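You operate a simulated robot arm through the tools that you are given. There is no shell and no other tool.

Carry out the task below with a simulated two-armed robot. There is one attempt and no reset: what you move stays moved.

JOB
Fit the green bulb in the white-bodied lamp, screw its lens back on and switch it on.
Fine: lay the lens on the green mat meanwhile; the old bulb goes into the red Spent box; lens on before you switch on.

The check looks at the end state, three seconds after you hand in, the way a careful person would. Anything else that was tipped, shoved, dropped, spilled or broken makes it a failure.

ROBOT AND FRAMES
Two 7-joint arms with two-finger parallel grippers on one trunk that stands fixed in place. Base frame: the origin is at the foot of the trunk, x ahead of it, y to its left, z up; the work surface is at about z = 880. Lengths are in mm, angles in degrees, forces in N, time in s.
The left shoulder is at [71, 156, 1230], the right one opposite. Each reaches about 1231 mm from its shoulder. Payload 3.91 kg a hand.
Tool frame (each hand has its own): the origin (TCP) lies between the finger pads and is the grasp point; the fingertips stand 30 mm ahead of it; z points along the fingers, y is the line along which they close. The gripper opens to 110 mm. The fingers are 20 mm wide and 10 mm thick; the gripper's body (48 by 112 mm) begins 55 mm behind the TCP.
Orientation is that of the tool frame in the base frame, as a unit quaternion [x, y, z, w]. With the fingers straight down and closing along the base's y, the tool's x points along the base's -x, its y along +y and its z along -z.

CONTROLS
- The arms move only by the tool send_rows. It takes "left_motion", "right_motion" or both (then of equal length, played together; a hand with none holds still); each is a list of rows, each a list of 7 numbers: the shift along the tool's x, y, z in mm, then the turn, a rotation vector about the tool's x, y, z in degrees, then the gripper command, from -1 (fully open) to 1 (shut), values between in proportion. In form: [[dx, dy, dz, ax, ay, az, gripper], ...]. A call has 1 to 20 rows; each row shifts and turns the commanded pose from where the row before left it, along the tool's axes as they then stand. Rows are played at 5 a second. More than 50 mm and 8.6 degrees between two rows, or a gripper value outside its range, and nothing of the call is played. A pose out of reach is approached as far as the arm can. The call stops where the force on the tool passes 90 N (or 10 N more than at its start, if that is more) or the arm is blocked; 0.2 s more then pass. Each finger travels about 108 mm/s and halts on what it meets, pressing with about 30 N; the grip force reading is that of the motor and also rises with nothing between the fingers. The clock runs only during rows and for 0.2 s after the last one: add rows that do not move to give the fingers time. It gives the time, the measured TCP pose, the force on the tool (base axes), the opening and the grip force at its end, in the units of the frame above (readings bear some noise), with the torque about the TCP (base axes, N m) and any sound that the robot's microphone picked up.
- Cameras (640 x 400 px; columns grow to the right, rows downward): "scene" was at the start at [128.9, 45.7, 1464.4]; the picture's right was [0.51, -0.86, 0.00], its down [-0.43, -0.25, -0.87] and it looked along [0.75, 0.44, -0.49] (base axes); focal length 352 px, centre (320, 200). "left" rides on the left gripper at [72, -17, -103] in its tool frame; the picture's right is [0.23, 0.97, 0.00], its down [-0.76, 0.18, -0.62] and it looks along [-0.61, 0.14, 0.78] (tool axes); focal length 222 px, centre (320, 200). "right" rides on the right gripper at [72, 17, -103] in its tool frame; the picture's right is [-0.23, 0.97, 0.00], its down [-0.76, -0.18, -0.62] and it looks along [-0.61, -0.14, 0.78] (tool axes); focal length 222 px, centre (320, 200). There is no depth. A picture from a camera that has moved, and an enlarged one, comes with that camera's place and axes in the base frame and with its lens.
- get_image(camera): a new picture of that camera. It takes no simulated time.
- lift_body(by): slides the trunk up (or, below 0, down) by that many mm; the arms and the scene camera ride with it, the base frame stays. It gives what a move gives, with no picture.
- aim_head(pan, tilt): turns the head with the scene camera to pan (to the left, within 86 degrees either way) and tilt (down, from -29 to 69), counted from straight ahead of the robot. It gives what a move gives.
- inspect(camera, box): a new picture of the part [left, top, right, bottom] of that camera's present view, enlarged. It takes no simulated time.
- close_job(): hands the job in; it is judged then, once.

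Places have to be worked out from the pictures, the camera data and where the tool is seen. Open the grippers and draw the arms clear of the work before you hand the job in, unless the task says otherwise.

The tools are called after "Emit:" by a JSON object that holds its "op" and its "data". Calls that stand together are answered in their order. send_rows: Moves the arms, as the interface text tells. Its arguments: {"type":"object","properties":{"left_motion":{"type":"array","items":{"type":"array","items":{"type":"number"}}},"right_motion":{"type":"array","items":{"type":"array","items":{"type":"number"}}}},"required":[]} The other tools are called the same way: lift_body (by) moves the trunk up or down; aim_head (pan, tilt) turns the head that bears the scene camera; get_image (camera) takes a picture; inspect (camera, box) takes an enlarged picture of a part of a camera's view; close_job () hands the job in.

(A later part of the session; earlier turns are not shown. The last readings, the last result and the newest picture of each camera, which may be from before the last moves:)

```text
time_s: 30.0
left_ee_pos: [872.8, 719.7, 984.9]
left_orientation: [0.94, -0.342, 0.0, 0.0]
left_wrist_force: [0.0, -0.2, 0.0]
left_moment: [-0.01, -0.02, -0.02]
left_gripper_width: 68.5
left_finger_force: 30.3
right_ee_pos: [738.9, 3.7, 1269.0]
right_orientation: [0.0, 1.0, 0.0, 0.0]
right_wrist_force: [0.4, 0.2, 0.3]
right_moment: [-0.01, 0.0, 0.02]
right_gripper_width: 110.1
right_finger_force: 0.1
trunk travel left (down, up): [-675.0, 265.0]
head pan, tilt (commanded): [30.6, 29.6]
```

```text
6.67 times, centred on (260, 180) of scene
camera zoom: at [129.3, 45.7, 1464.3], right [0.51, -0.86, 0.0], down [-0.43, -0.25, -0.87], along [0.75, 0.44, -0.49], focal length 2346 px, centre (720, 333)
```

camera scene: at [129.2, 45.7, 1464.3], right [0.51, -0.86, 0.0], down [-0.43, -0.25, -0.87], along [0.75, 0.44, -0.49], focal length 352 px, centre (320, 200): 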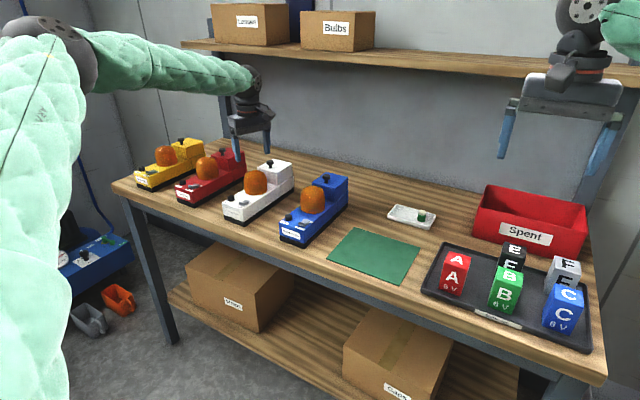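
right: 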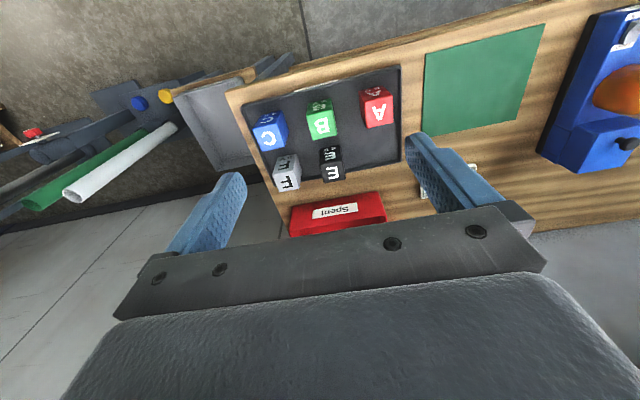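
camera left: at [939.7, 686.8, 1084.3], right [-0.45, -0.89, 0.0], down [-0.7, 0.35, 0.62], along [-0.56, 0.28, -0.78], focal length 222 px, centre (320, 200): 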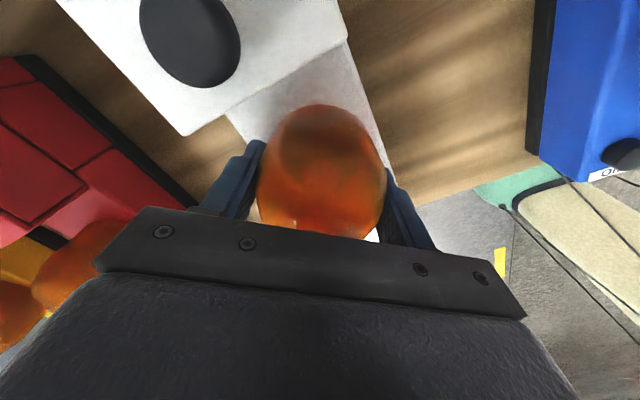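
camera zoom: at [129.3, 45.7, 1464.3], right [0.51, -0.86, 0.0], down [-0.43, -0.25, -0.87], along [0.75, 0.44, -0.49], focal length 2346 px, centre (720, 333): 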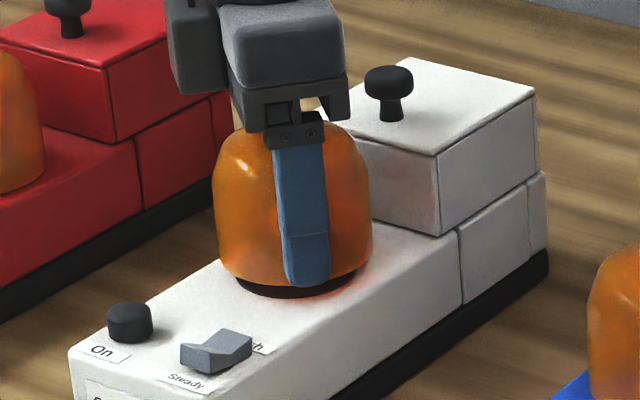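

Zero force at 4 mm higher: the lens is free. I raise it straight up, watching the force.

Emit:
{"op": "send_rows", "data": {"left_motion": [[0, 0, -5, 0, 0, 0, 1], [0, 0, -10, 0, 0, 0, 1], [0, 0, -15, 0, 0, 0, 1], [0, 0, -20, 0, 0, 0, 1], [0, 0, -25, 0, 0, 0, 1], [0, 0, -25, 0, 0, 0, 1], [0, 0, -25, 0, 0, 0, 1], [0, 0, 0, 0, 0, 0, 1]]}}

Emit:
{"op": "inspect", "data": {"camera": "scene", "box": [210, 100, 320, 230]}}

Emit:
{"op": "get_image", "data": {"camera": "left"}}

```text
time_s: 31.8
left_ee_pos: [873.1, 720.4, 1109.6]
left_orientation: [0.94, -0.342, -0.001, 0.001]
left_wrist_force: [-0.2, 0.7, -0.8]
left_moment: [-0.02, -0.02, 0.04]
left_gripper_width: 68.7
left_finger_force: 30.2
right_ee_pos: [739.3, 2.9, 1269.8]
right_orientation: [0.001, 1.0, 0.0, -0.001]
right_wrist_force: [-0.2, -0.6, -0.1]
right_moment: [-0.03, -0.03, 0.01]
right_gripper_width: 110.2
right_finger_force: 0.0
trunk travel left (down, up): [-675.0, 265.0]
head pan, tilt (commanded): [30.6, 29.6]
```

```text
3.08 times, centred on (265, 165) of scene
camera zoom: at [129.6, 46.1, 1464.3], right [0.51, -0.86, 0.0], down [-0.43, -0.25, -0.87], along [0.75, 0.44, -0.49], focal length 1083 px, centre (489, 308)
```

zoom: 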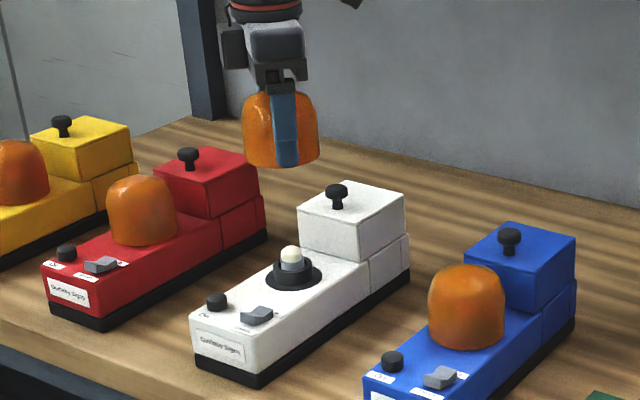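

```text
taken
camera left: at [940.3, 686.6, 1212.9], right [-0.45, -0.89, 0.0], down [-0.7, 0.35, 0.62], along [-0.56, 0.28, -0.78], focal length 222 px, centre (320, 200)
```

left: 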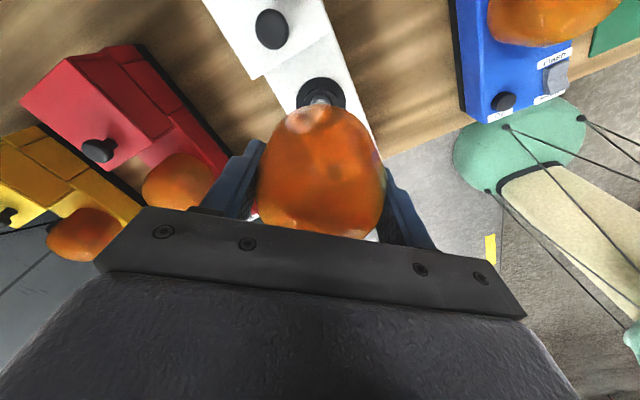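

The lens is off and held; the socket with the old bulb is exposed. I zoom in on it.

Emit:
{"op": "inspect", "data": {"camera": "scene", "box": [240, 175, 275, 205]}}

Emit:
{"op": "inspect", "data": {"camera": "scene", "box": [320, 215, 440, 295]}}

```text
13.33 times, centred on (258, 190) of scene
camera zoom: at [129.6, 46.1, 1464.3], right [0.51, -0.86, 0.0], down [-0.43, -0.25, -0.87], along [0.75, 0.44, -0.49], focal length 4692 px, centre (1153, 333)
```

zoom: 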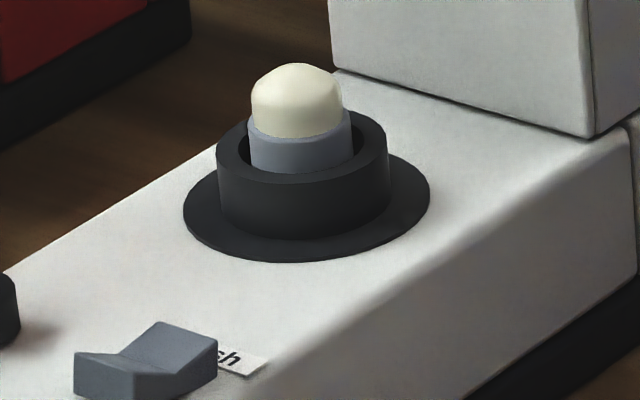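

```text
5.00 times, centred on (380, 255) of scene
camera zoom: at [129.6, 46.1, 1464.3], right [0.51, -0.86, 0.0], down [-0.43, -0.25, -0.87], along [0.75, 0.44, -0.49], focal length 1759 px, centre (20, -75)
```

zoom: 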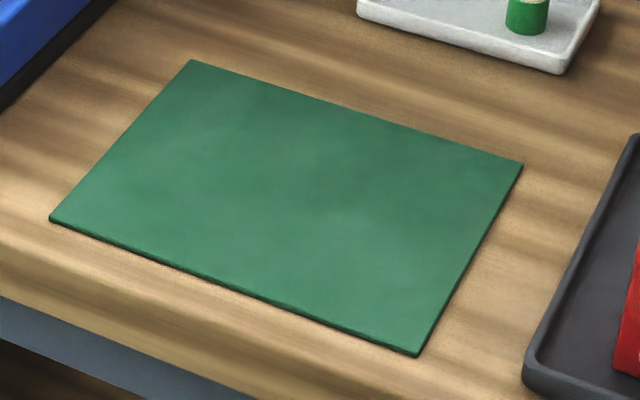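

The bulb sits in a black ring socket, its grey-and-cream top protruding. The mat spans x 755–925, y 200–398, so I'll set the lens at about (840, 299). First I turn the hand back to yaw 0 at height.

Emit:
{"op": "send_rows", "data": {"left_motion": [[0, 0, -10, 0, 0, 8.235, 1], [0, 0, 0, 0, 0, 8.235, 1], [0, 0, 0, 0, 0, 8.235, 1], [0, 0, 0, 0, 0, 8.235, 1], [0, 0, 0, 0, 0, 8.235, 1], [0, 0, 0, 0, 0, 8.235, 1], [0, 0, 0, 0, 0, 8.235, 1], [0, 0, 0, 0, 0, 8.235, 1], [0, 0, 0, 0, 0, 8.235, 1], [0, 0, 0, 0, 0, 8.235, 1], [0, 0, 0, 0, 0, 8.235, 1], [0, 0, 0, 0, 0, 8.235, 1], [0, 0, 0, 0, 0, 8.235, 1], [0, 0, 0, 0, 0, 8.235, 1], [0, 0, 0, 0, 0, 8.235, 1], [0, 0, 0, 0, 0, 8.235, 1], [0, 0, 0, 0, 0, 8.235, 1], [0, 0, 0, 0, 0, 0, 1]]}}

Emit:
{"op": "send_rows", "data": {"left_motion": [[3, -42, 0, 0, 0, 0, 1], [3, -42, 0, 0, 0, 0, 1], [3, -42, 0, 0, 0, 0, 1], [3, -42, 0, 0, 0, 0, 1], [3, -42, 0, 0, 0, 0, 1], [3, -42, 0, 0, 0, 0, 1], [3, -42, 0, 0, 0, 0, 1], [3, -42, 0, 0, 0, 0, 1], [3, -42, 0, 0, 0, 0, 1], [3, -42, 0, 0, 0, 0, 1], [0, 0, 0, 0, 0, 0, 1]]}}

Emit:
{"op": "get_image", "data": {"camera": "scene"}}

Emit:
{"op": "get_image", "data": {"camera": "left"}}

```text
time_s: 35.6
left_ee_pos: [873.3, 720.0, 1117.6]
left_orientation: [0.0, 1.0, 0.0, 0.0]
left_wrist_force: [0.6, -0.7, -0.5]
left_moment: [0.0, 0.02, 0.01]
left_gripper_width: 68.5
left_finger_force: 29.8
right_ee_pos: [740.1, 3.9, 1269.7]
right_orientation: [-0.001, 1.0, 0.001, 0.0]
right_wrist_force: [0.2, 0.0, -0.9]
right_moment: [-0.02, 0.03, 0.0]
right_gripper_width: 110.0
right_finger_force: 0.1
trunk travel left (down, up): [-675.0, 265.0]
head pan, tilt (commanded): [30.6, 29.6]
```

```text
time_s: 38.0
left_ee_pos: [844.1, 300.5, 1117.7]
left_orientation: [-0.001, 1.0, 0.0, 0.0]
left_wrist_force: [-0.3, 0.9, -0.4]
left_moment: [-0.04, -0.01, 0.06]
left_gripper_width: 68.5
left_finger_force: 30.4
right_ee_pos: [739.7, 5.1, 1269.5]
right_orientation: [0.0, 1.0, -0.002, 0.001]
right_wrist_force: [0.6, 0.1, 1.1]
right_moment: [-0.01, 0.02, 0.0]
right_gripper_width: 109.9
right_finger_force: 0.0
trunk travel left (down, up): [-675.0, 265.0]
head pan, tilt (commanded): [30.6, 29.6]
```

```text
taken
camera scene: at [129.0, 46.8, 1464.3], right [0.51, -0.86, 0.0], down [-0.43, -0.25, -0.87], along [0.75, 0.44, -0.49], focal length 352 px, centre (320, 200)
```

scene: 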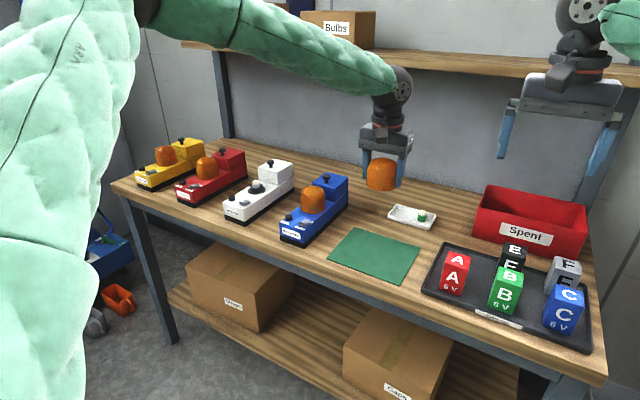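

```text
taken
camera left: at [772.0, 283.7, 1222.6], right [-0.23, 0.97, 0.0], down [0.76, 0.18, 0.62], along [0.61, 0.14, -0.78], focal length 222 px, centre (320, 200)
```

left: 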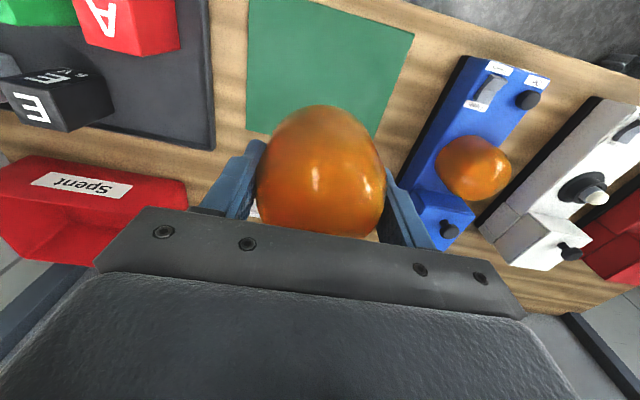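

The lens hangs over the mat's middle. I lower it most of the way, then check.

Emit:
{"op": "send_rows", "data": {"left_motion": [[1, 0, 40, 0, 0, 0, 1], [1, 0, 40, 0, 0, 0, 1], [1, 0, 40, 0, 0, 0, 1], [0, 0, 30, 0, 0, 0, 1], [0, 0, 20, 0, 0, 0, 1], [0, 0, 10, 0, 0, 0, 1], [0, 0, 0, 0, 0, 0, 1]]}}

Emit:
{"op": "inspect", "data": {"camera": "scene", "box": [310, 170, 450, 300]}}

```text
time_s: 39.6
left_ee_pos: [841.4, 299.5, 938.9]
left_orientation: [0.0, 1.0, 0.0, 0.0]
left_wrist_force: [-0.1, 0.0, 0.1]
left_moment: [-0.06, 0.04, -0.01]
left_gripper_width: 68.5
left_finger_force: 30.4
right_ee_pos: [739.4, 3.4, 1270.6]
right_orientation: [0.0, 1.0, 0.001, 0.0]
right_wrist_force: [0.0, 0.7, 0.2]
right_moment: [-0.01, 0.02, -0.04]
right_gripper_width: 109.7
right_finger_force: 0.0
trunk travel left (down, up): [-675.0, 265.0]
head pan, tilt (commanded): [30.6, 29.6]
```

```text
3.08 times, centred on (380, 235) of scene
camera zoom: at [129.1, 45.6, 1464.4], right [0.51, -0.86, 0.0], down [-0.43, -0.25, -0.87], along [0.75, 0.44, -0.49], focal length 1083 px, centre (135, 92)
```

zoom: 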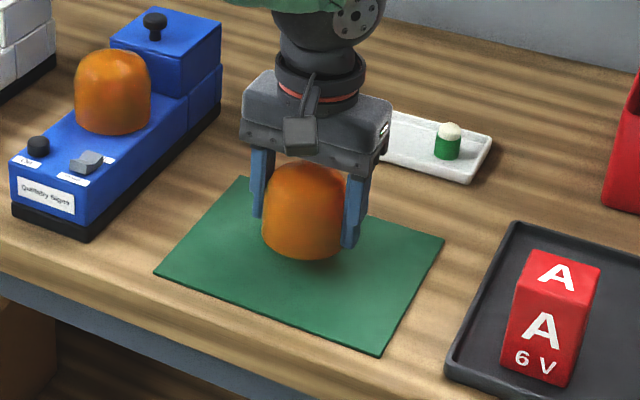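

The lens is just above the mat. I lower in small steps until the force shows contact.

Emit:
{"op": "send_rows", "data": {"left_motion": [[0, 0, 4, 0, 0, 0, 1], [0, 0, 4, 0, 0, 0, 1], [0, 0, 3, 0, 0, 0, 1], [0, 0, 2, 0, 0, 0, 1], [0, 0, 0, 0, 0, 0, 1]]}}

Emit:
{"op": "inspect", "data": {"camera": "scene", "box": [330, 190, 430, 290]}}

```text
time_s: 40.8
left_ee_pos: [840.3, 300.1, 926.5]
left_orientation: [0.0, 1.0, 0.0, 0.0]
left_wrist_force: [0.6, 0.6, 0.0]
left_moment: [0.01, -0.01, 0.0]
left_gripper_width: 68.4
left_finger_force: 29.5
right_ee_pos: [739.0, 3.0, 1269.4]
right_orientation: [0.001, 1.0, 0.0, 0.0]
right_wrist_force: [-0.6, -0.5, -0.2]
right_moment: [0.04, -0.06, -0.05]
right_gripper_width: 110.2
right_finger_force: 0.1
trunk travel left (down, up): [-675.0, 265.0]
head pan, tilt (commanded): [30.6, 29.6]
```

```text
4.00 times, centred on (380, 240) of scene
camera zoom: at [129.2, 45.5, 1464.4], right [0.51, -0.86, 0.0], down [-0.43, -0.25, -0.87], along [0.75, 0.44, -0.49], focal length 1407 px, centre (80, 40)
```

zoom: 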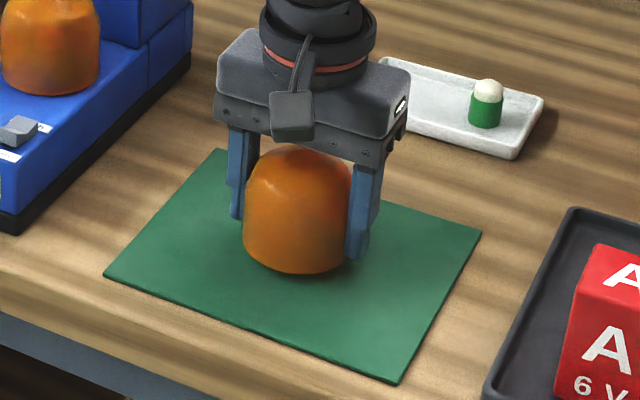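

Emit:
{"op": "send_rows", "data": {"left_motion": [[0, 0, 1.5, 0, 0, 0, 1], [0, 0, 1.5, 0, 0, 0, 1], [0, 0, 0, 0, 0, 0, 1]]}}

```text
time_s: 41.6
left_ee_pos: [840.9, 300.8, 924.2]
left_orientation: [-0.001, 1.0, 0.0, 0.0]
left_wrist_force: [0.1, 0.1, -0.6]
left_moment: [0.01, 0.0, 0.0]
left_gripper_width: 68.4
left_finger_force: 30.0
right_ee_pos: [738.9, 2.4, 1269.3]
right_orientation: [0.0, 1.0, 0.0, 0.0]
right_wrist_force: [-1.0, -0.2, 0.7]
right_moment: [-0.04, 0.02, -0.03]
right_gripper_width: 109.9
right_finger_force: 0.1
trunk travel left (down, up): [-675.0, 265.0]
head pan, tilt (commanded): [30.6, 29.6]
```

Still no contact force at TCP 924; I keep stepping down gently.

Emit:
{"op": "send_rows", "data": {"left_motion": [[0, 0, 1.5, 0, 0, 0, 1], [0, 0, 1, 0, 0, 0, 1], [0, 0, 0, 0, 0, 0, 1]]}}

Emit:
{"op": "send_rows", "data": {"left_motion": [[0, 0, 1, 0, 0, 0, 1], [0, 0, 1, 0, 0, 0, 1], [0, 0, 0, 0, 0, 0, 1]]}}

Emit:
{"op": "inspect", "data": {"camera": "scene", "box": [330, 190, 430, 290]}}

```text
time_s: 42.4
left_ee_pos: [840.3, 300.2, 921.4]
left_orientation: [-0.001, 1.0, 0.0, 0.0]
left_wrist_force: [0.6, 0.0, -1.0]
left_moment: [-0.01, -0.01, 0.01]
left_gripper_width: 68.8
left_finger_force: 30.6
right_ee_pos: [739.8, 2.5, 1269.8]
right_orientation: [0.0, 1.0, -0.001, 0.0]
right_wrist_force: [0.2, 0.2, -0.2]
right_moment: [0.02, 0.0, -0.01]
right_gripper_width: 110.0
right_finger_force: 0.1
trunk travel left (down, up): [-675.0, 265.0]
head pan, tilt (commanded): [30.6, 29.6]
```

```text
time_s: 43.2
left_ee_pos: [839.8, 301.7, 918.1]
left_orientation: [-0.001, 1.0, 0.0, 0.0]
left_wrist_force: [0.3, -0.1, 0.4]
left_moment: [-0.01, -0.01, 0.02]
left_gripper_width: 68.7
left_finger_force: 30.4
right_ee_pos: [740.6, 3.2, 1269.9]
right_orientation: [0.0, 1.0, 0.0, 0.0]
right_wrist_force: [-0.6, -0.8, 0.2]
right_moment: [0.01, 0.0, 0.02]
right_gripper_width: 110.3
right_finger_force: 0.0
trunk travel left (down, up): [-675.0, 265.0]
head pan, tilt (commanded): [30.6, 29.6]
```

```text
4.00 times, centred on (380, 240) of scene
camera zoom: at [129.2, 45.5, 1464.3], right [0.51, -0.86, 0.0], down [-0.43, -0.25, -0.87], along [0.75, 0.44, -0.49], focal length 1407 px, centre (80, 40)
```

zoom: 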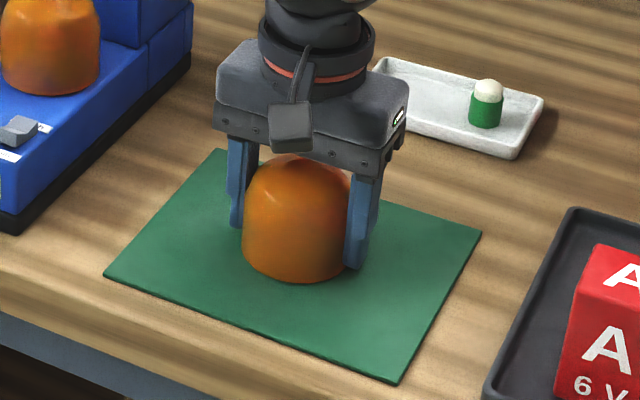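

Emit:
{"op": "send_rows", "data": {"left_motion": [[0, 0, 1, 0, 0, 0, 1], [0, 0, 1, 0, 0, 0, 1], [0, 0, 0, 0, 0, 0, 1]]}}

Emit:
{"op": "inspect", "data": {"camera": "scene", "box": [350, 220, 410, 270]}}

```text
time_s: 44.0
left_ee_pos: [841.2, 301.6, 916.6]
left_orientation: [-0.001, 1.0, 0.0, 0.001]
left_wrist_force: [0.6, -0.1, 1.3]
left_moment: [-0.04, -0.05, 0.03]
left_gripper_width: 68.3
left_finger_force: 29.9
right_ee_pos: [738.2, 4.0, 1271.0]
right_orientation: [0.001, 1.0, 0.0, 0.0]
right_wrist_force: [0.7, 0.7, -0.4]
right_moment: [-0.03, -0.02, -0.01]
right_gripper_width: 109.9
right_finger_force: 0.1
trunk travel left (down, up): [-675.0, 265.0]
head pan, tilt (commanded): [30.6, 29.6]
```

```text
8.00 times, centred on (380, 245) of scene
camera zoom: at [129.1, 45.5, 1464.4], right [0.51, -0.86, 0.0], down [-0.43, -0.25, -0.87], along [0.75, 0.44, -0.49], focal length 2815 px, centre (-160, -160)
```

zoom: 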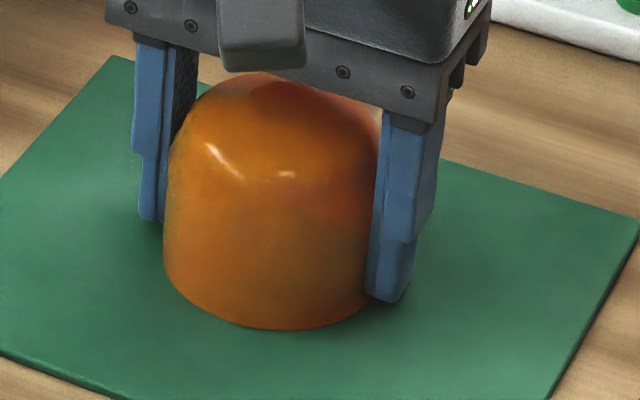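

Emit:
{"op": "send_rows", "data": {"left_motion": [[0, 0, 1, 0, 0, 0, 1], [0, 0, 0, 0, 0, 0, 1]]}}

Emit:
{"op": "send_rows", "data": {"left_motion": [[0, 0, 1, 0, 0, 0, 1], [0, 0, 0, 0, 0, 0, 1]]}}

```text
time_s: 44.6
left_ee_pos: [840.8, 300.9, 917.1]
left_orientation: [-0.001, 1.0, 0.0, 0.0]
left_wrist_force: [2.7, 1.2, 10.9]
left_moment: [0.05, 0.16, 0.02]
left_gripper_width: 68.4
left_finger_force: 30.3
right_ee_pos: [738.7, 3.0, 1270.3]
right_orientation: [0.001, 1.0, 0.0, 0.0]
right_wrist_force: [-0.1, 0.2, 0.3]
right_moment: [0.01, -0.01, 0.01]
right_gripper_width: 110.2
right_finger_force: 0.0
trunk travel left (down, up): [-675.0, 265.0]
head pan, tilt (commanded): [30.6, 29.6]
```

```text
time_s: 45.2
left_ee_pos: [841.2, 299.9, 917.6]
left_orientation: [0.0, 1.0, 0.0, 0.002]
left_wrist_force: [4.5, 5.1, 20.3]
left_moment: [0.13, 0.14, 0.08]
left_gripper_width: 68.6
left_finger_force: 29.9
right_ee_pos: [738.0, 2.8, 1270.6]
right_orientation: [0.001, 1.0, 0.0, 0.0]
right_wrist_force: [-0.5, -0.3, -0.3]
right_moment: [-0.01, 0.0, -0.03]
right_gripper_width: 109.9
right_finger_force: 0.0
trunk travel left (down, up): [-675.0, 265.0]
head pan, tilt (commanded): [30.6, 29.6]
```

Contact confirmed (20 N at TCP ≈917). I ease up to near zero load, open the fingers evenly to 86 mm and lift away.

Emit:
{"op": "send_rows", "data": {"left_motion": [[0, 0, -2, 0, 0, 0, 1], [0, 0, 0, 0, 0, 0, 1], [0, 0, 0, 0, 0, 0, 0.0], [0, 0, 0, 0, 0, 0, -0.564], [0, 0, 0, 0, 0, 0, -0.564]]}}

Emit:
{"op": "get_image", "data": {"camera": "left"}}

Emit:
{"op": "inspect", "data": {"camera": "scene", "box": [330, 190, 430, 290]}}

```text
time_s: 46.4
left_ee_pos: [841.1, 301.0, 916.3]
left_orientation: [-0.002, 1.0, 0.0, -0.002]
left_wrist_force: [0.8, -0.1, 0.3]
left_moment: [0.03, 0.0, -0.03]
left_gripper_width: 86.0
left_finger_force: 0.0
right_ee_pos: [740.0, 3.7, 1269.8]
right_orientation: [-0.001, 1.0, -0.001, 0.0]
right_wrist_force: [-1.1, -0.8, 0.1]
right_moment: [-0.02, 0.01, 0.0]
right_gripper_width: 109.8
right_finger_force: 0.1
trunk travel left (down, up): [-675.0, 265.0]
head pan, tilt (commanded): [30.6, 29.6]
```

```text
taken
camera left: at [768.4, 283.3, 1020.2], right [-0.23, 0.97, 0.0], down [0.76, 0.18, 0.62], along [0.61, 0.14, -0.78], focal length 222 px, centre (320, 200)
```

left: 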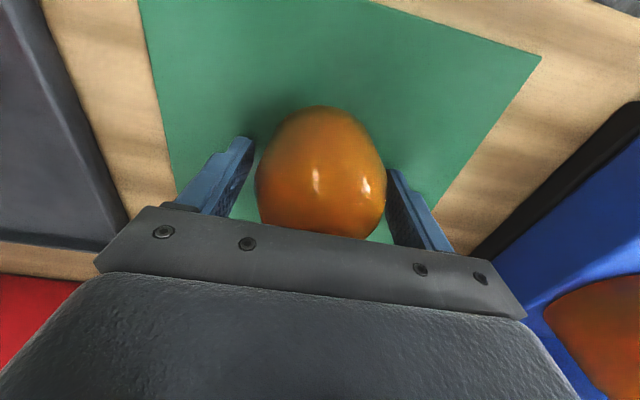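

```text
4.00 times, centred on (380, 240) of scene
camera zoom: at [129.0, 45.5, 1464.3], right [0.51, -0.86, 0.0], down [-0.43, -0.25, -0.87], along [0.75, 0.44, -0.49], focal length 1407 px, centre (80, 40)
```

zoom: 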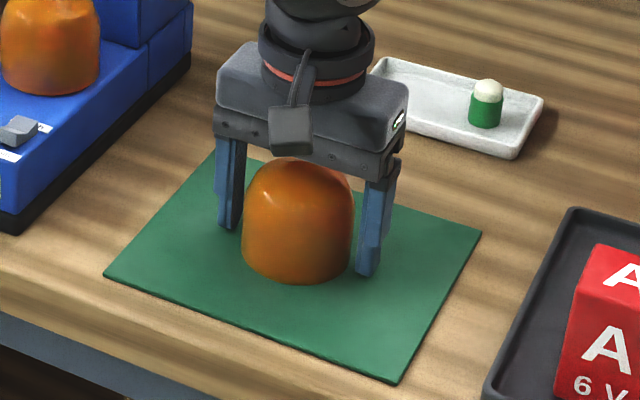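

The lens stands free on the mat at about (841, 301). I lift straight up and go back above the lamp socket at (873, 720).

Emit:
{"op": "send_rows", "data": {"left_motion": [[0, 0, -20, 0, 0, 0, -0.564], [0, 0, -40, 0, 0, 0, -0.564], [0, 0, -45, 0, 0, 0, -0.564], [0, 0, -45, 0, 0, 0, -0.564], [0, 0, -45, 0, 0, 0, -0.564], [-3.2, 42, 0, 0, 0, 0, -0.564], [-3.2, 42, 0, 0, 0, 0, -0.3], [-3.2, 42, 0, 0, 0, 0, -0.09], [-3.2, 42, 0, 0, 0, 0, -0.09], [-3.2, 42, 0, 0, 0, 0, -0.09], [-3.2, 42, 0, 0, 0, 0, -0.09], [-3.2, 42, 0, 0, 0, 0, -0.09], [-3.2, 42, 0, 0, 0, 0, -0.09], [-3.2, 42, 0, 0, 0, 0, -0.09], [-3.2, 42, 0, 0, 0, 0, -0.09], [0, 0, 20, 0, 0, 0, -0.09], [0, 0, 20, 0, 0, 0, -0.09], [0, 0, 0, 0, 0, 0, -0.09]]}}

Emit:
{"op": "get_image", "data": {"camera": "left"}}

Emit:
{"op": "get_image", "data": {"camera": "scene"}}

```text
time_s: 50.2
left_ee_pos: [872.8, 720.8, 1072.0]
left_orientation: [-0.001, 1.0, 0.0, 0.0]
left_wrist_force: [-0.1, -0.3, -0.3]
left_moment: [0.0, 0.04, -0.01]
left_gripper_width: 60.1
left_finger_force: 0.1
right_ee_pos: [739.7, 2.9, 1270.6]
right_orientation: [0.0, 1.0, 0.0, 0.0]
right_wrist_force: [0.2, -0.5, -0.6]
right_moment: [0.02, -0.01, 0.03]
right_gripper_width: 110.0
right_finger_force: 0.1
trunk travel left (down, up): [-675.0, 265.0]
head pan, tilt (commanded): [30.6, 29.6]
```

```text
taken
camera left: at [800.0, 702.9, 1176.0], right [-0.23, 0.97, 0.0], down [0.76, 0.18, 0.62], along [0.61, 0.14, -0.78], focal length 222 px, centre (320, 200)
```

left: 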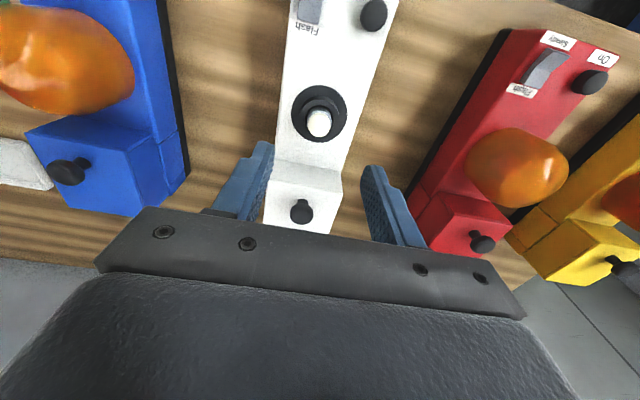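

```text
taken
camera scene: at [128.9, 45.5, 1464.4], right [0.51, -0.86, 0.0], down [-0.43, -0.25, -0.87], along [0.75, 0.44, -0.49], focal length 352 px, centre (320, 200)
```

scene: 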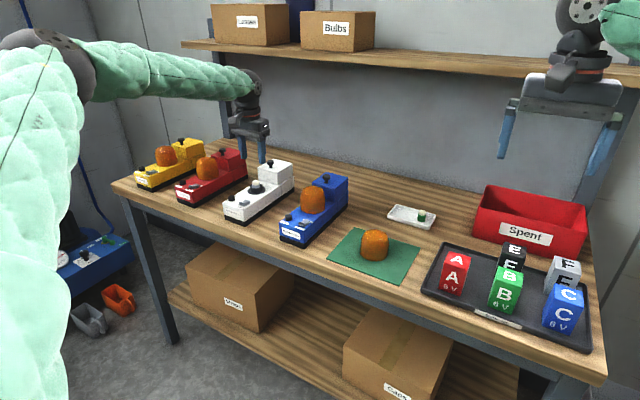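

Emit:
{"op": "inspect", "data": {"camera": "left", "box": [270, 70, 370, 150]}}

```text
5.00 times, centred on (320, 110) of left
camera zoom: at [800.0, 702.9, 1176.0], right [-0.23, 0.97, 0.0], down [0.76, 0.18, 0.62], along [0.61, 0.14, -0.78], focal length 1111 px, centre (320, 650)
```

zoom: 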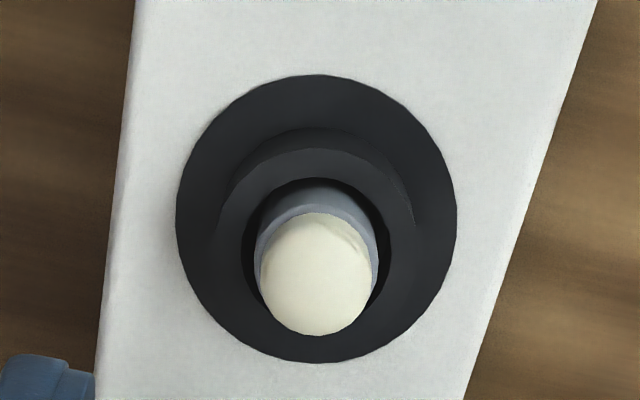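

The socket flange centre computes to about (874, 719.5), within 1–2 mm of the hand's axis. I correct and lower so the tips stop just above the socket ring (ring top ≈956).

Emit:
{"op": "send_rows", "data": {"left_motion": [[-1, -0.8, 20, 0, 0, 0, -0.09], [0, 0, 20, 0, 0, 0, -0.09], [0, 0, 20, 0, 0, 0, -0.09], [0, 0, 14, 0, 0, 0, -0.09], [0, 0, 0, 0, 0, 0, -0.09]]}}

Emit:
{"op": "get_image", "data": {"camera": "left"}}

Emit:
{"op": "inspect", "data": {"camera": "scene", "box": [230, 150, 290, 210]}}

```text
time_s: 51.4
left_ee_pos: [874.1, 719.8, 997.5]
left_orientation: [-0.001, 1.0, 0.0, -0.001]
left_wrist_force: [0.8, -0.7, -0.1]
left_moment: [-0.02, -0.02, 0.0]
left_gripper_width: 60.2
left_finger_force: 0.0
right_ee_pos: [739.1, 3.1, 1270.2]
right_orientation: [-0.001, 1.0, 0.0, 0.001]
right_wrist_force: [-0.5, -0.3, -0.3]
right_moment: [0.02, -0.01, -0.01]
right_gripper_width: 109.8
right_finger_force: 0.0
trunk travel left (down, up): [-675.0, 265.0]
head pan, tilt (commanded): [30.6, 29.6]
```

```text
taken
camera left: at [800.9, 702.6, 1101.8], right [-0.23, 0.97, 0.0], down [0.76, 0.18, 0.62], along [0.61, 0.14, -0.78], focal length 222 px, centre (320, 200)
```

left: 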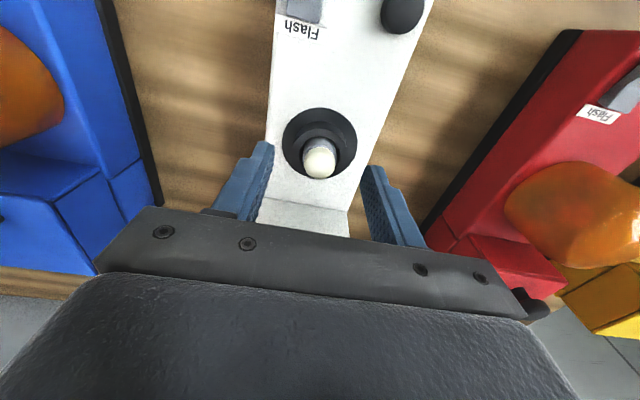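

```text
6.67 times, centred on (260, 180) of scene
camera zoom: at [128.8, 45.5, 1464.4], right [0.51, -0.86, 0.0], down [-0.43, -0.25, -0.87], along [0.75, 0.44, -0.49], focal length 2346 px, centre (720, 333)
```

zoom: 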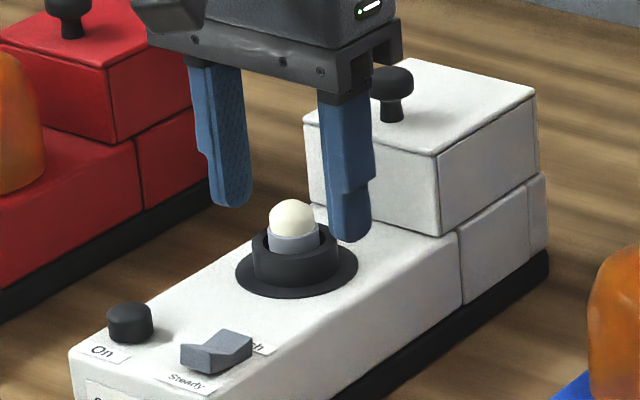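

Clear so far. I lower 8 mm more and close on the old bulb's exposed part.

Emit:
{"op": "send_rows", "data": {"left_motion": [[0, 0, 4, 0, 0, 0, -0.09], [0, 0, 4, 0, 0, 0, -0.09], [0, 0, 0, 0, 0, 0, 0.3], [0, 0, 0, 0, 0, 0, 0.5], [0, 0, 0, 0, 0, 0, 1], [0, 0, 0, 0, 0, 0, 1], [0, 0, 0, 0, 0, 0, 1]]}}

Emit:
{"op": "get_image", "data": {"camera": "left"}}

Emit:
{"op": "inspect", "data": {"camera": "scene", "box": [230, 150, 290, 210]}}

```text
time_s: 53.0
left_ee_pos: [872.9, 719.9, 989.2]
left_orientation: [-0.001, 1.0, 0.001, 0.0]
left_wrist_force: [0.4, -0.2, 0.3]
left_moment: [0.03, -0.01, 0.0]
left_gripper_width: 21.4
left_finger_force: 30.3
right_ee_pos: [739.1, 3.2, 1269.7]
right_orientation: [0.001, 1.0, 0.0, 0.0]
right_wrist_force: [-0.5, -0.1, 0.8]
right_moment: [0.02, 0.01, 0.0]
right_gripper_width: 109.9
right_finger_force: 0.1
trunk travel left (down, up): [-675.0, 265.0]
head pan, tilt (commanded): [30.6, 29.6]
```

```text
taken
camera left: at [801.0, 702.6, 1093.7], right [-0.23, 0.97, 0.0], down [0.76, 0.18, 0.62], along [0.61, 0.14, -0.78], focal length 222 px, centre (320, 200)
```

left: 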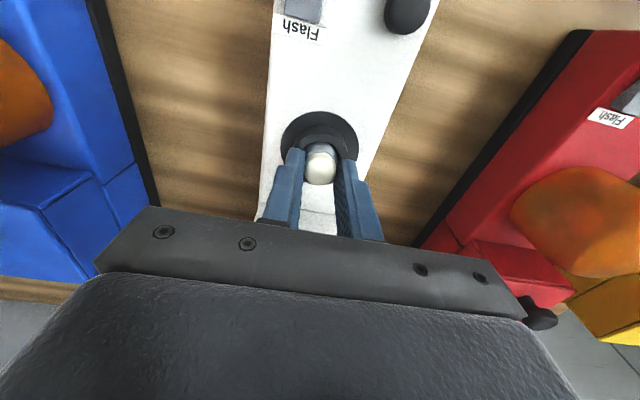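

```text
6.67 times, centred on (260, 180) of scene
camera zoom: at [129.2, 45.7, 1464.3], right [0.51, -0.86, 0.0], down [-0.43, -0.25, -0.87], along [0.75, 0.44, -0.49], focal length 2346 px, centre (720, 333)
```

zoom: 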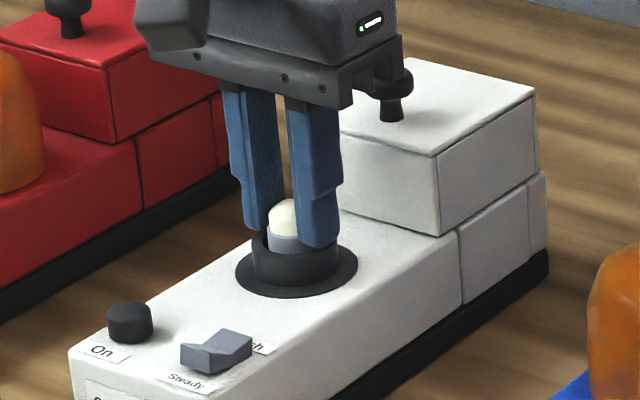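

Gripped at 21.4 mm with no side load. I tug up gently to learn whether it's a pull-out or twist fit.

Emit:
{"op": "send_rows", "data": {"left_motion": [[0, 0, -2, 0, 0, 0, 1], [0, 0, -2, 0, 0, 0, 1], [0, 0, 0, 0, 0, 0, 1]]}}

Emit:
{"op": "inspect", "data": {"camera": "scene", "box": [230, 150, 290, 210]}}

```text
time_s: 53.8
left_ee_pos: [872.8, 720.3, 993.6]
left_orientation: [-0.001, 1.0, 0.0, 0.0]
left_wrist_force: [-0.5, 0.1, -0.2]
left_moment: [-0.01, -0.04, -0.01]
left_gripper_width: 21.2
left_finger_force: 30.2
right_ee_pos: [739.7, 3.6, 1269.5]
right_orientation: [0.001, 1.0, 0.0, 0.0]
right_wrist_force: [-0.4, -0.9, 0.7]
right_moment: [0.01, 0.02, 0.0]
right_gripper_width: 109.9
right_finger_force: 0.0
trunk travel left (down, up): [-675.0, 265.0]
head pan, tilt (commanded): [30.6, 29.6]
```

```text
6.67 times, centred on (260, 180) of scene
camera zoom: at [129.4, 45.9, 1464.3], right [0.51, -0.86, 0.0], down [-0.43, -0.25, -0.87], along [0.75, 0.44, -0.49], focal length 2346 px, centre (720, 333)
```

zoom: 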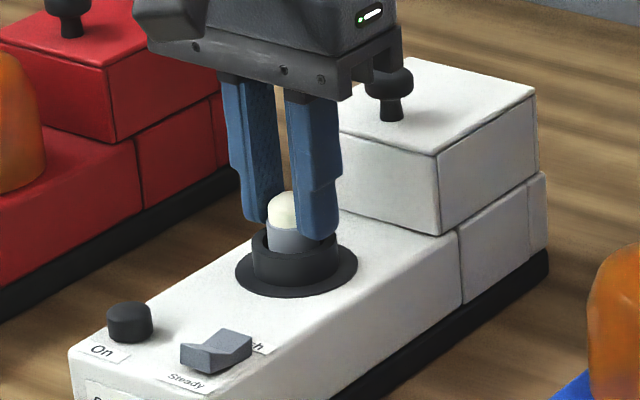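

The bulb comes straight out with no resistance. I keep lifting slowly clear of the socket.

Emit:
{"op": "send_rows", "data": {"left_motion": [[0, 0, -4, 0, 0, 0, 1], [0, 0, -6, 0, 0, 0, 1], [0, 0, -8, 0, 0, 0, 1], [0, 0, -10, 0, 0, 0, 1], [0, 0, -10, 0, 0, 0, 1], [0, 0, -15, 0, 0, 0, 1], [0, 0, -15, 0, 0, 0, 1], [0, 0, 0, 0, 0, 0, 1]]}}

Emit:
{"op": "get_image", "data": {"camera": "left"}}

Emit:
{"op": "inspect", "data": {"camera": "scene", "box": [230, 140, 290, 210]}}

```text
time_s: 55.6
left_ee_pos: [874.4, 719.8, 1061.3]
left_orientation: [-0.001, 1.0, -0.001, -0.001]
left_wrist_force: [1.0, -1.0, 0.3]
left_moment: [-0.01, 0.01, -0.03]
left_gripper_width: 21.2
left_finger_force: 30.4
right_ee_pos: [739.2, 2.7, 1269.7]
right_orientation: [0.001, 1.0, 0.0, 0.0]
right_wrist_force: [-0.9, -0.6, 0.6]
right_moment: [-0.02, -0.01, 0.01]
right_gripper_width: 110.1
right_finger_force: 0.1
trunk travel left (down, up): [-675.0, 265.0]
head pan, tilt (commanded): [30.6, 29.6]
```

```text
taken
camera left: at [801.8, 703.1, 1165.1], right [-0.23, 0.97, 0.0], down [0.76, 0.18, 0.62], along [0.61, 0.14, -0.78], focal length 222 px, centre (320, 200)
```

left: 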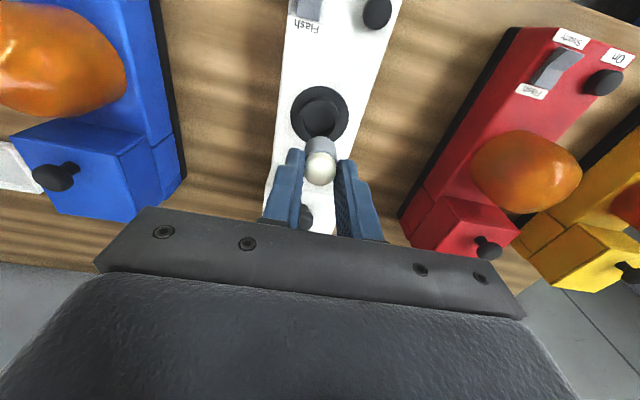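

```text
5.71 times, centred on (260, 175) of scene
camera zoom: at [129.5, 46.0, 1464.3], right [0.51, -0.86, 0.0], down [-0.43, -0.25, -0.87], along [0.75, 0.44, -0.49], focal length 2011 px, centre (663, 343)
```

zoom: 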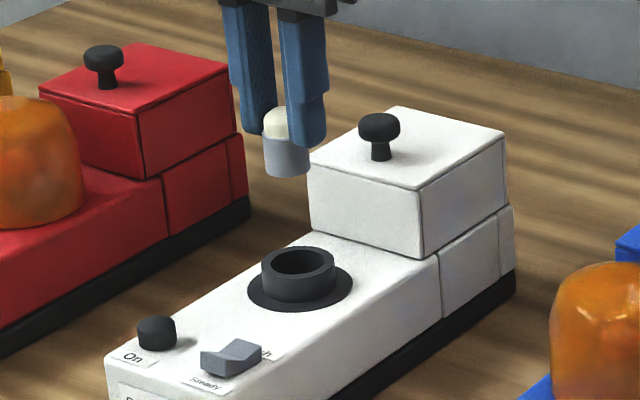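

The old bulb is out; the empty socket is clear. Now I zoom into the Spent box to place its opening precisely.

Emit:
{"op": "inspect", "data": {"camera": "scene", "box": [460, 170, 610, 270]}}

Emit:
{"op": "get_image", "data": {"camera": "right"}}

```text
4.00 times, centred on (535, 220) of scene
camera zoom: at [129.5, 46.0, 1464.3], right [0.51, -0.86, 0.0], down [-0.43, -0.25, -0.87], along [0.75, 0.44, -0.49], focal length 1407 px, centre (-540, 120)
```

zoom: 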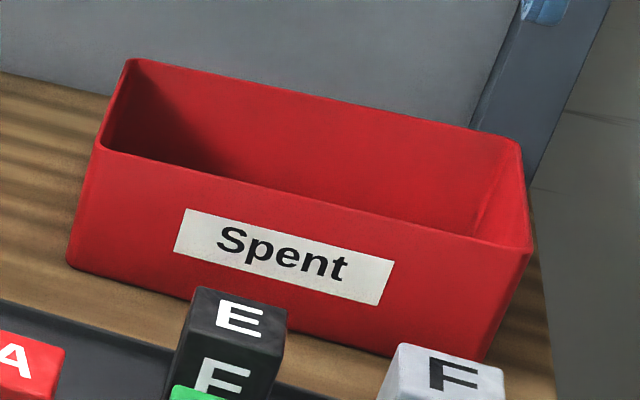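

```text
taken
camera right: at [666.7, 19.6, 1372.8], right [0.23, 0.97, 0.0], down [0.76, -0.18, 0.62], along [0.61, -0.14, -0.78], focal length 222 px, centre (320, 200)
```

right: 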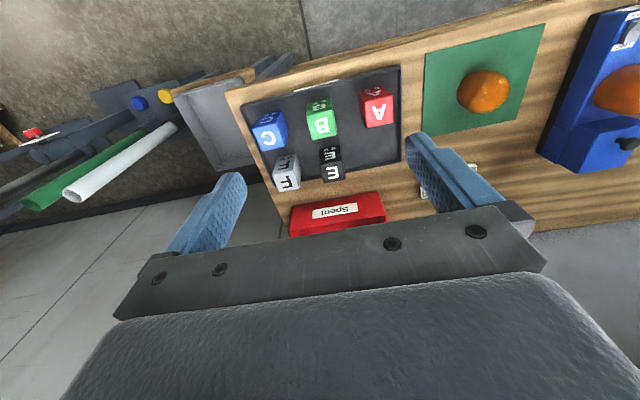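

Spent box opening: about x 1058–1210, y −155 to 91, rim z ≈976. The left arm must reach over there, so I first move the right arm well aside and raise the left hand.

Emit:
{"op": "send_rows", "data": {"left_motion": [[0, 0, -15, 0, 0, 0, 1], [0, 0, -15, 0, 0, 0, 1], [0, 0, -15, 0, 0, 0, 1], [0, 0, -15, 0, 0, 0, 1], [0, 0, 0, 0, 0, 0, 1], [0, 0, 0, 0, 0, 0, 1], [0, 0, 0, 0, 0, 0, 1], [0, 0, 0, 0, 0, 0, 1], [0, 0, 0, 0, 0, 0, 1]], "right_motion": [[20, -40, 0, 0, 0, 0, -1], [20, -40, 0, 0, 0, 0, -1], [20, -40, 0, 0, 0, 0, -1], [20, -40, 0, 0, 0, 0, -1], [20, -40, 0, 0, 0, 0, -1], [20, -40, 0, 0, 0, 0, -1], [20, -40, 0, 0, 0, 0, -1], [20, -40, 0, 0, 0, 0, -1], [0, 0, 0, 0, 0, 0, -1]]}}

Emit:
{"op": "get_image", "data": {"camera": "scene"}}

```text
time_s: 57.6
left_ee_pos: [874.3, 719.8, 1120.9]
left_orientation: [-0.001, 1.0, 0.0, 0.0]
left_wrist_force: [0.2, 0.1, -0.7]
left_moment: [-0.02, -0.03, -0.01]
left_gripper_width: 21.2
left_finger_force: 30.4
right_ee_pos: [580.8, -315.7, 1270.5]
right_orientation: [0.001, 1.0, -0.001, -0.001]
right_wrist_force: [0.6, -0.6, 0.4]
right_moment: [0.01, 0.03, 0.03]
right_gripper_width: 110.0
right_finger_force: 0.0
trunk travel left (down, up): [-675.0, 265.0]
head pan, tilt (commanded): [30.6, 29.6]
```

```text
taken
camera scene: at [130.1, 46.7, 1464.2], right [0.51, -0.86, 0.0], down [-0.43, -0.25, -0.87], along [0.75, 0.44, -0.49], focal length 352 px, centre (320, 200)
```

scene: 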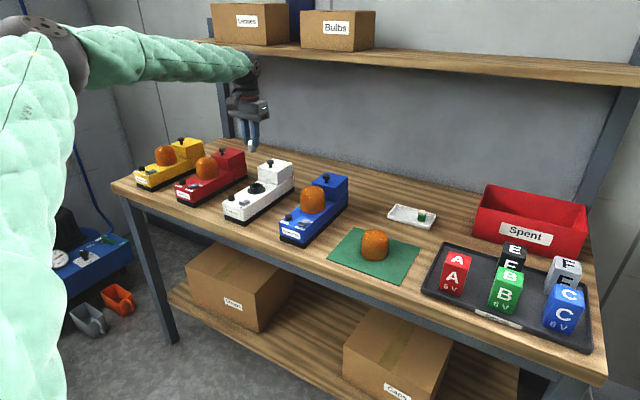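

The right arm is out of the way. I carry the old bulb at z≈1120 toward (920, 50), in front of the Spent box.

Emit:
{"op": "send_rows", "data": {"left_motion": [[-2, -42, 0, 0, 0, 0, 1], [-2, -42, 0, 0, 0, 0, 1], [-2, -42, 0, 0, 0, 0, 1], [-2, -42, 0, 0, 0, 0, 1], [-2, -42, 0, 0, 0, 0, 1], [-2, -42, 0, 0, 0, 0, 1], [-2, -42, 0, 0, 0, 0, 1], [-2, -42, 0, 0, 0, 0, 1], [-2, -42, 0, 0, 0, 0, 1], [-2, -42, 0, 0, 0, 0, 1], [-2, -42, 0, 0, 0, 0, 1], [-2, -42, 0, 0, 0, 0, 1], [-2, -42, 0, 0, 0, 0, 1], [-2, -42, 0, 0, 0, 0, 1], [-2, -42, 0, 0, 0, 0, 1], [-2, -42, 0, 0, 0, 0, 1], [0, 0, 0, 0, 0, 0, 1]]}}

Emit:
{"op": "get_image", "data": {"camera": "scene"}}

Emit:
{"op": "get_image", "data": {"camera": "left"}}

```text
time_s: 61.2
left_ee_pos: [826.0, 132.6, 1140.2]
left_orientation: [-0.001, 1.0, 0.0, 0.0]
left_wrist_force: [-0.4, 1.1, -1.6]
left_moment: [0.01, -0.03, -0.07]
left_gripper_width: 21.2
left_finger_force: 29.9
left hand out of reach, approached as far as the arm can: row 13, 14, 15, 16
right_ee_pos: [580.5, -316.5, 1269.7]
right_orientation: [0.0, 1.0, -0.001, -0.001]
right_wrist_force: [-0.1, -0.4, -0.3]
right_moment: [-0.01, -0.02, 0.07]
right_gripper_width: 110.2
right_finger_force: 0.1
trunk travel left (down, up): [-675.0, 265.0]
head pan, tilt (commanded): [30.6, 29.6]
```

```text
taken
camera scene: at [129.8, 45.5, 1464.3], right [0.51, -0.86, 0.0], down [-0.43, -0.25, -0.87], along [0.75, 0.44, -0.49], focal length 352 px, centre (320, 200)
```

scene: 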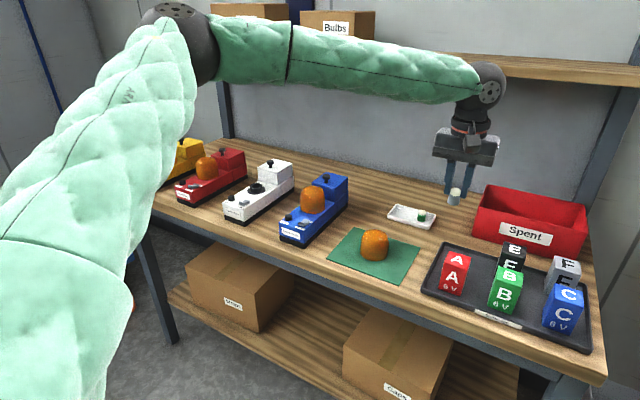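

```text
taken
camera left: at [754.1, 114.2, 1244.3], right [-0.23, 0.97, 0.0], down [0.76, 0.18, 0.62], along [0.61, 0.14, -0.78], focal length 222 px, centre (320, 200)
```

left: 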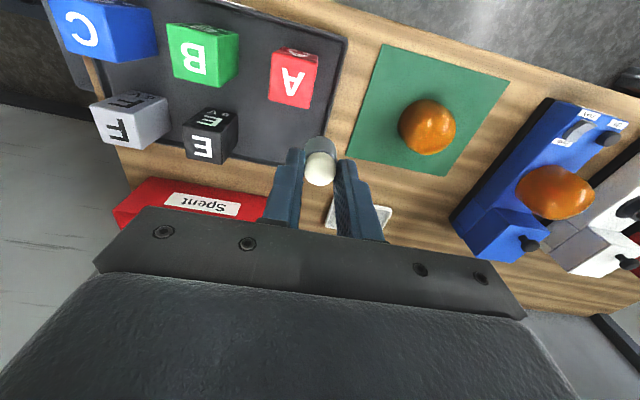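

The left arm stopped short at (826, 133, 1140): cross-body reach in this posture is limited. I retreat the command upward and nearer to see whether a different posture carries it across.

Emit:
{"op": "send_rows", "data": {"left_motion": [[30, 30, -20, 0, 0, 0, 1], [30, 20, -30, 0, 0, 0, 1], [30, 0, -30, 0, 0, 0, 1], [30, 0, -30, 0, 0, 0, 1], [20, 0, -20, 0, 0, 0, 1], [0, 0, 0, 0, 0, 0, 1]]}}

Emit:
{"op": "get_image", "data": {"camera": "scene"}}

```text
time_s: 62.6
left_ee_pos: [685.5, 180.1, 1270.3]
left_orientation: [-0.001, 1.0, 0.0, -0.001]
left_wrist_force: [0.4, 0.8, -0.2]
left_moment: [0.01, 0.03, 0.0]
left_gripper_width: 21.1
left_finger_force: 30.3
right_ee_pos: [581.2, -316.3, 1269.8]
right_orientation: [0.0, 1.0, 0.0, -0.001]
right_wrist_force: [0.0, -0.8, 0.3]
right_moment: [-0.02, 0.02, 0.03]
right_gripper_width: 110.3
right_finger_force: 0.1
trunk travel left (down, up): [-675.0, 265.0]
head pan, tilt (commanded): [30.6, 29.6]
```

```text
taken
camera scene: at [129.8, 45.4, 1464.2], right [0.51, -0.86, 0.0], down [-0.43, -0.25, -0.87], along [0.75, 0.44, -0.49], focal length 352 px, centre (320, 200)
```

scene: 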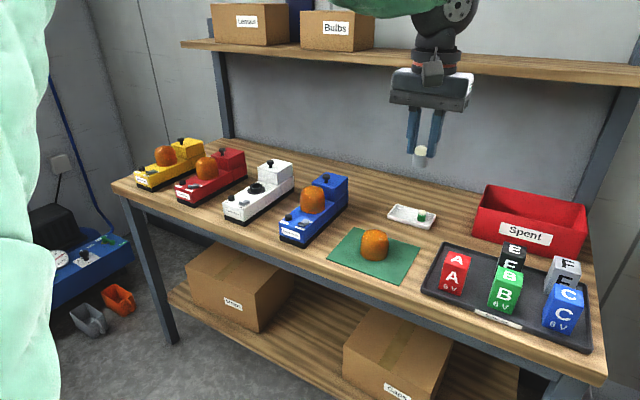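

From here I probe again at this height: first across to y≈60, then forward.

Emit:
{"op": "send_rows", "data": {"left_motion": [[0, -40, 0, 0, 0, 0, 1], [0, -40, 0, 0, 0, 0, 1], [0, -40, 0, 0, 0, 0, 1], [0, 0, 0, 0, 0, 0, 1]]}}

Emit:
{"op": "send_rows", "data": {"left_motion": [[-40, 0, 10, 0, 0, 0, 1], [-40, 0, 10, 0, 0, 0, 1], [-40, 0, 10, 0, 0, 0, 1], [-40, 0, 10, 0, 0, 0, 1], [-40, 0, 10, 0, 0, 0, 1], [-40, 0, 10, 0, 0, 0, 1], [0, 0, 0, 0, 0, 0, 1]]}}

Emit:
{"op": "get_image", "data": {"camera": "scene"}}

```text
time_s: 63.6
left_ee_pos: [686.2, 59.4, 1270.9]
left_orientation: [-0.001, 1.0, 0.0, 0.001]
left_wrist_force: [-1.1, 0.2, -0.6]
left_moment: [-0.04, 0.0, -0.02]
left_gripper_width: 21.3
left_finger_force: 29.8
right_ee_pos: [578.6, -317.1, 1269.1]
right_orientation: [0.0, 1.0, 0.0, 0.0]
right_wrist_force: [-0.3, 0.1, 0.8]
right_moment: [-0.02, -0.02, -0.04]
right_gripper_width: 110.1
right_finger_force: 0.0
trunk travel left (down, up): [-675.0, 265.0]
head pan, tilt (commanded): [30.6, 29.6]
```

```text
time_s: 65.2
left_ee_pos: [852.7, 148.5, 1212.1]
left_orientation: [0.0, 1.0, 0.001, 0.0]
left_wrist_force: [-0.4, -0.6, -0.2]
left_moment: [0.01, -0.03, -0.02]
left_gripper_width: 21.4
left_finger_force: 30.1
left hand out of reach, approached as far as the arm can: row 2, 3, 4, 5, 6
right_ee_pos: [579.9, -316.4, 1270.3]
right_orientation: [0.001, 1.0, -0.001, -0.001]
right_wrist_force: [-0.6, -0.5, 0.2]
right_moment: [0.03, -0.07, 0.01]
right_gripper_width: 110.2
right_finger_force: 0.0
trunk travel left (down, up): [-675.0, 265.0]
head pan, tilt (commanded): [30.6, 29.6]
```

```text
taken
camera scene: at [128.5, 45.0, 1464.4], right [0.51, -0.86, 0.0], down [-0.42, -0.25, -0.87], along [0.75, 0.44, -0.49], focal length 352 px, centre (320, 200)
```

scene: 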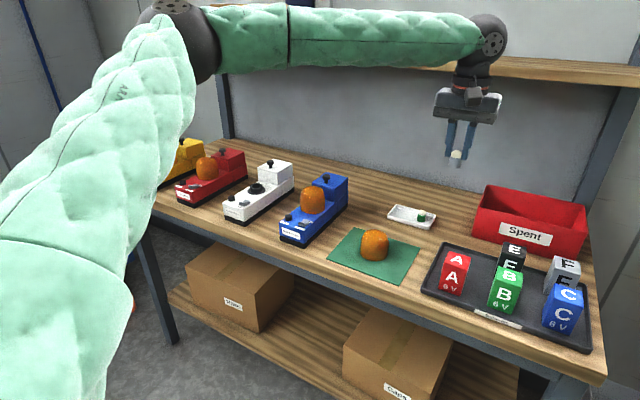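

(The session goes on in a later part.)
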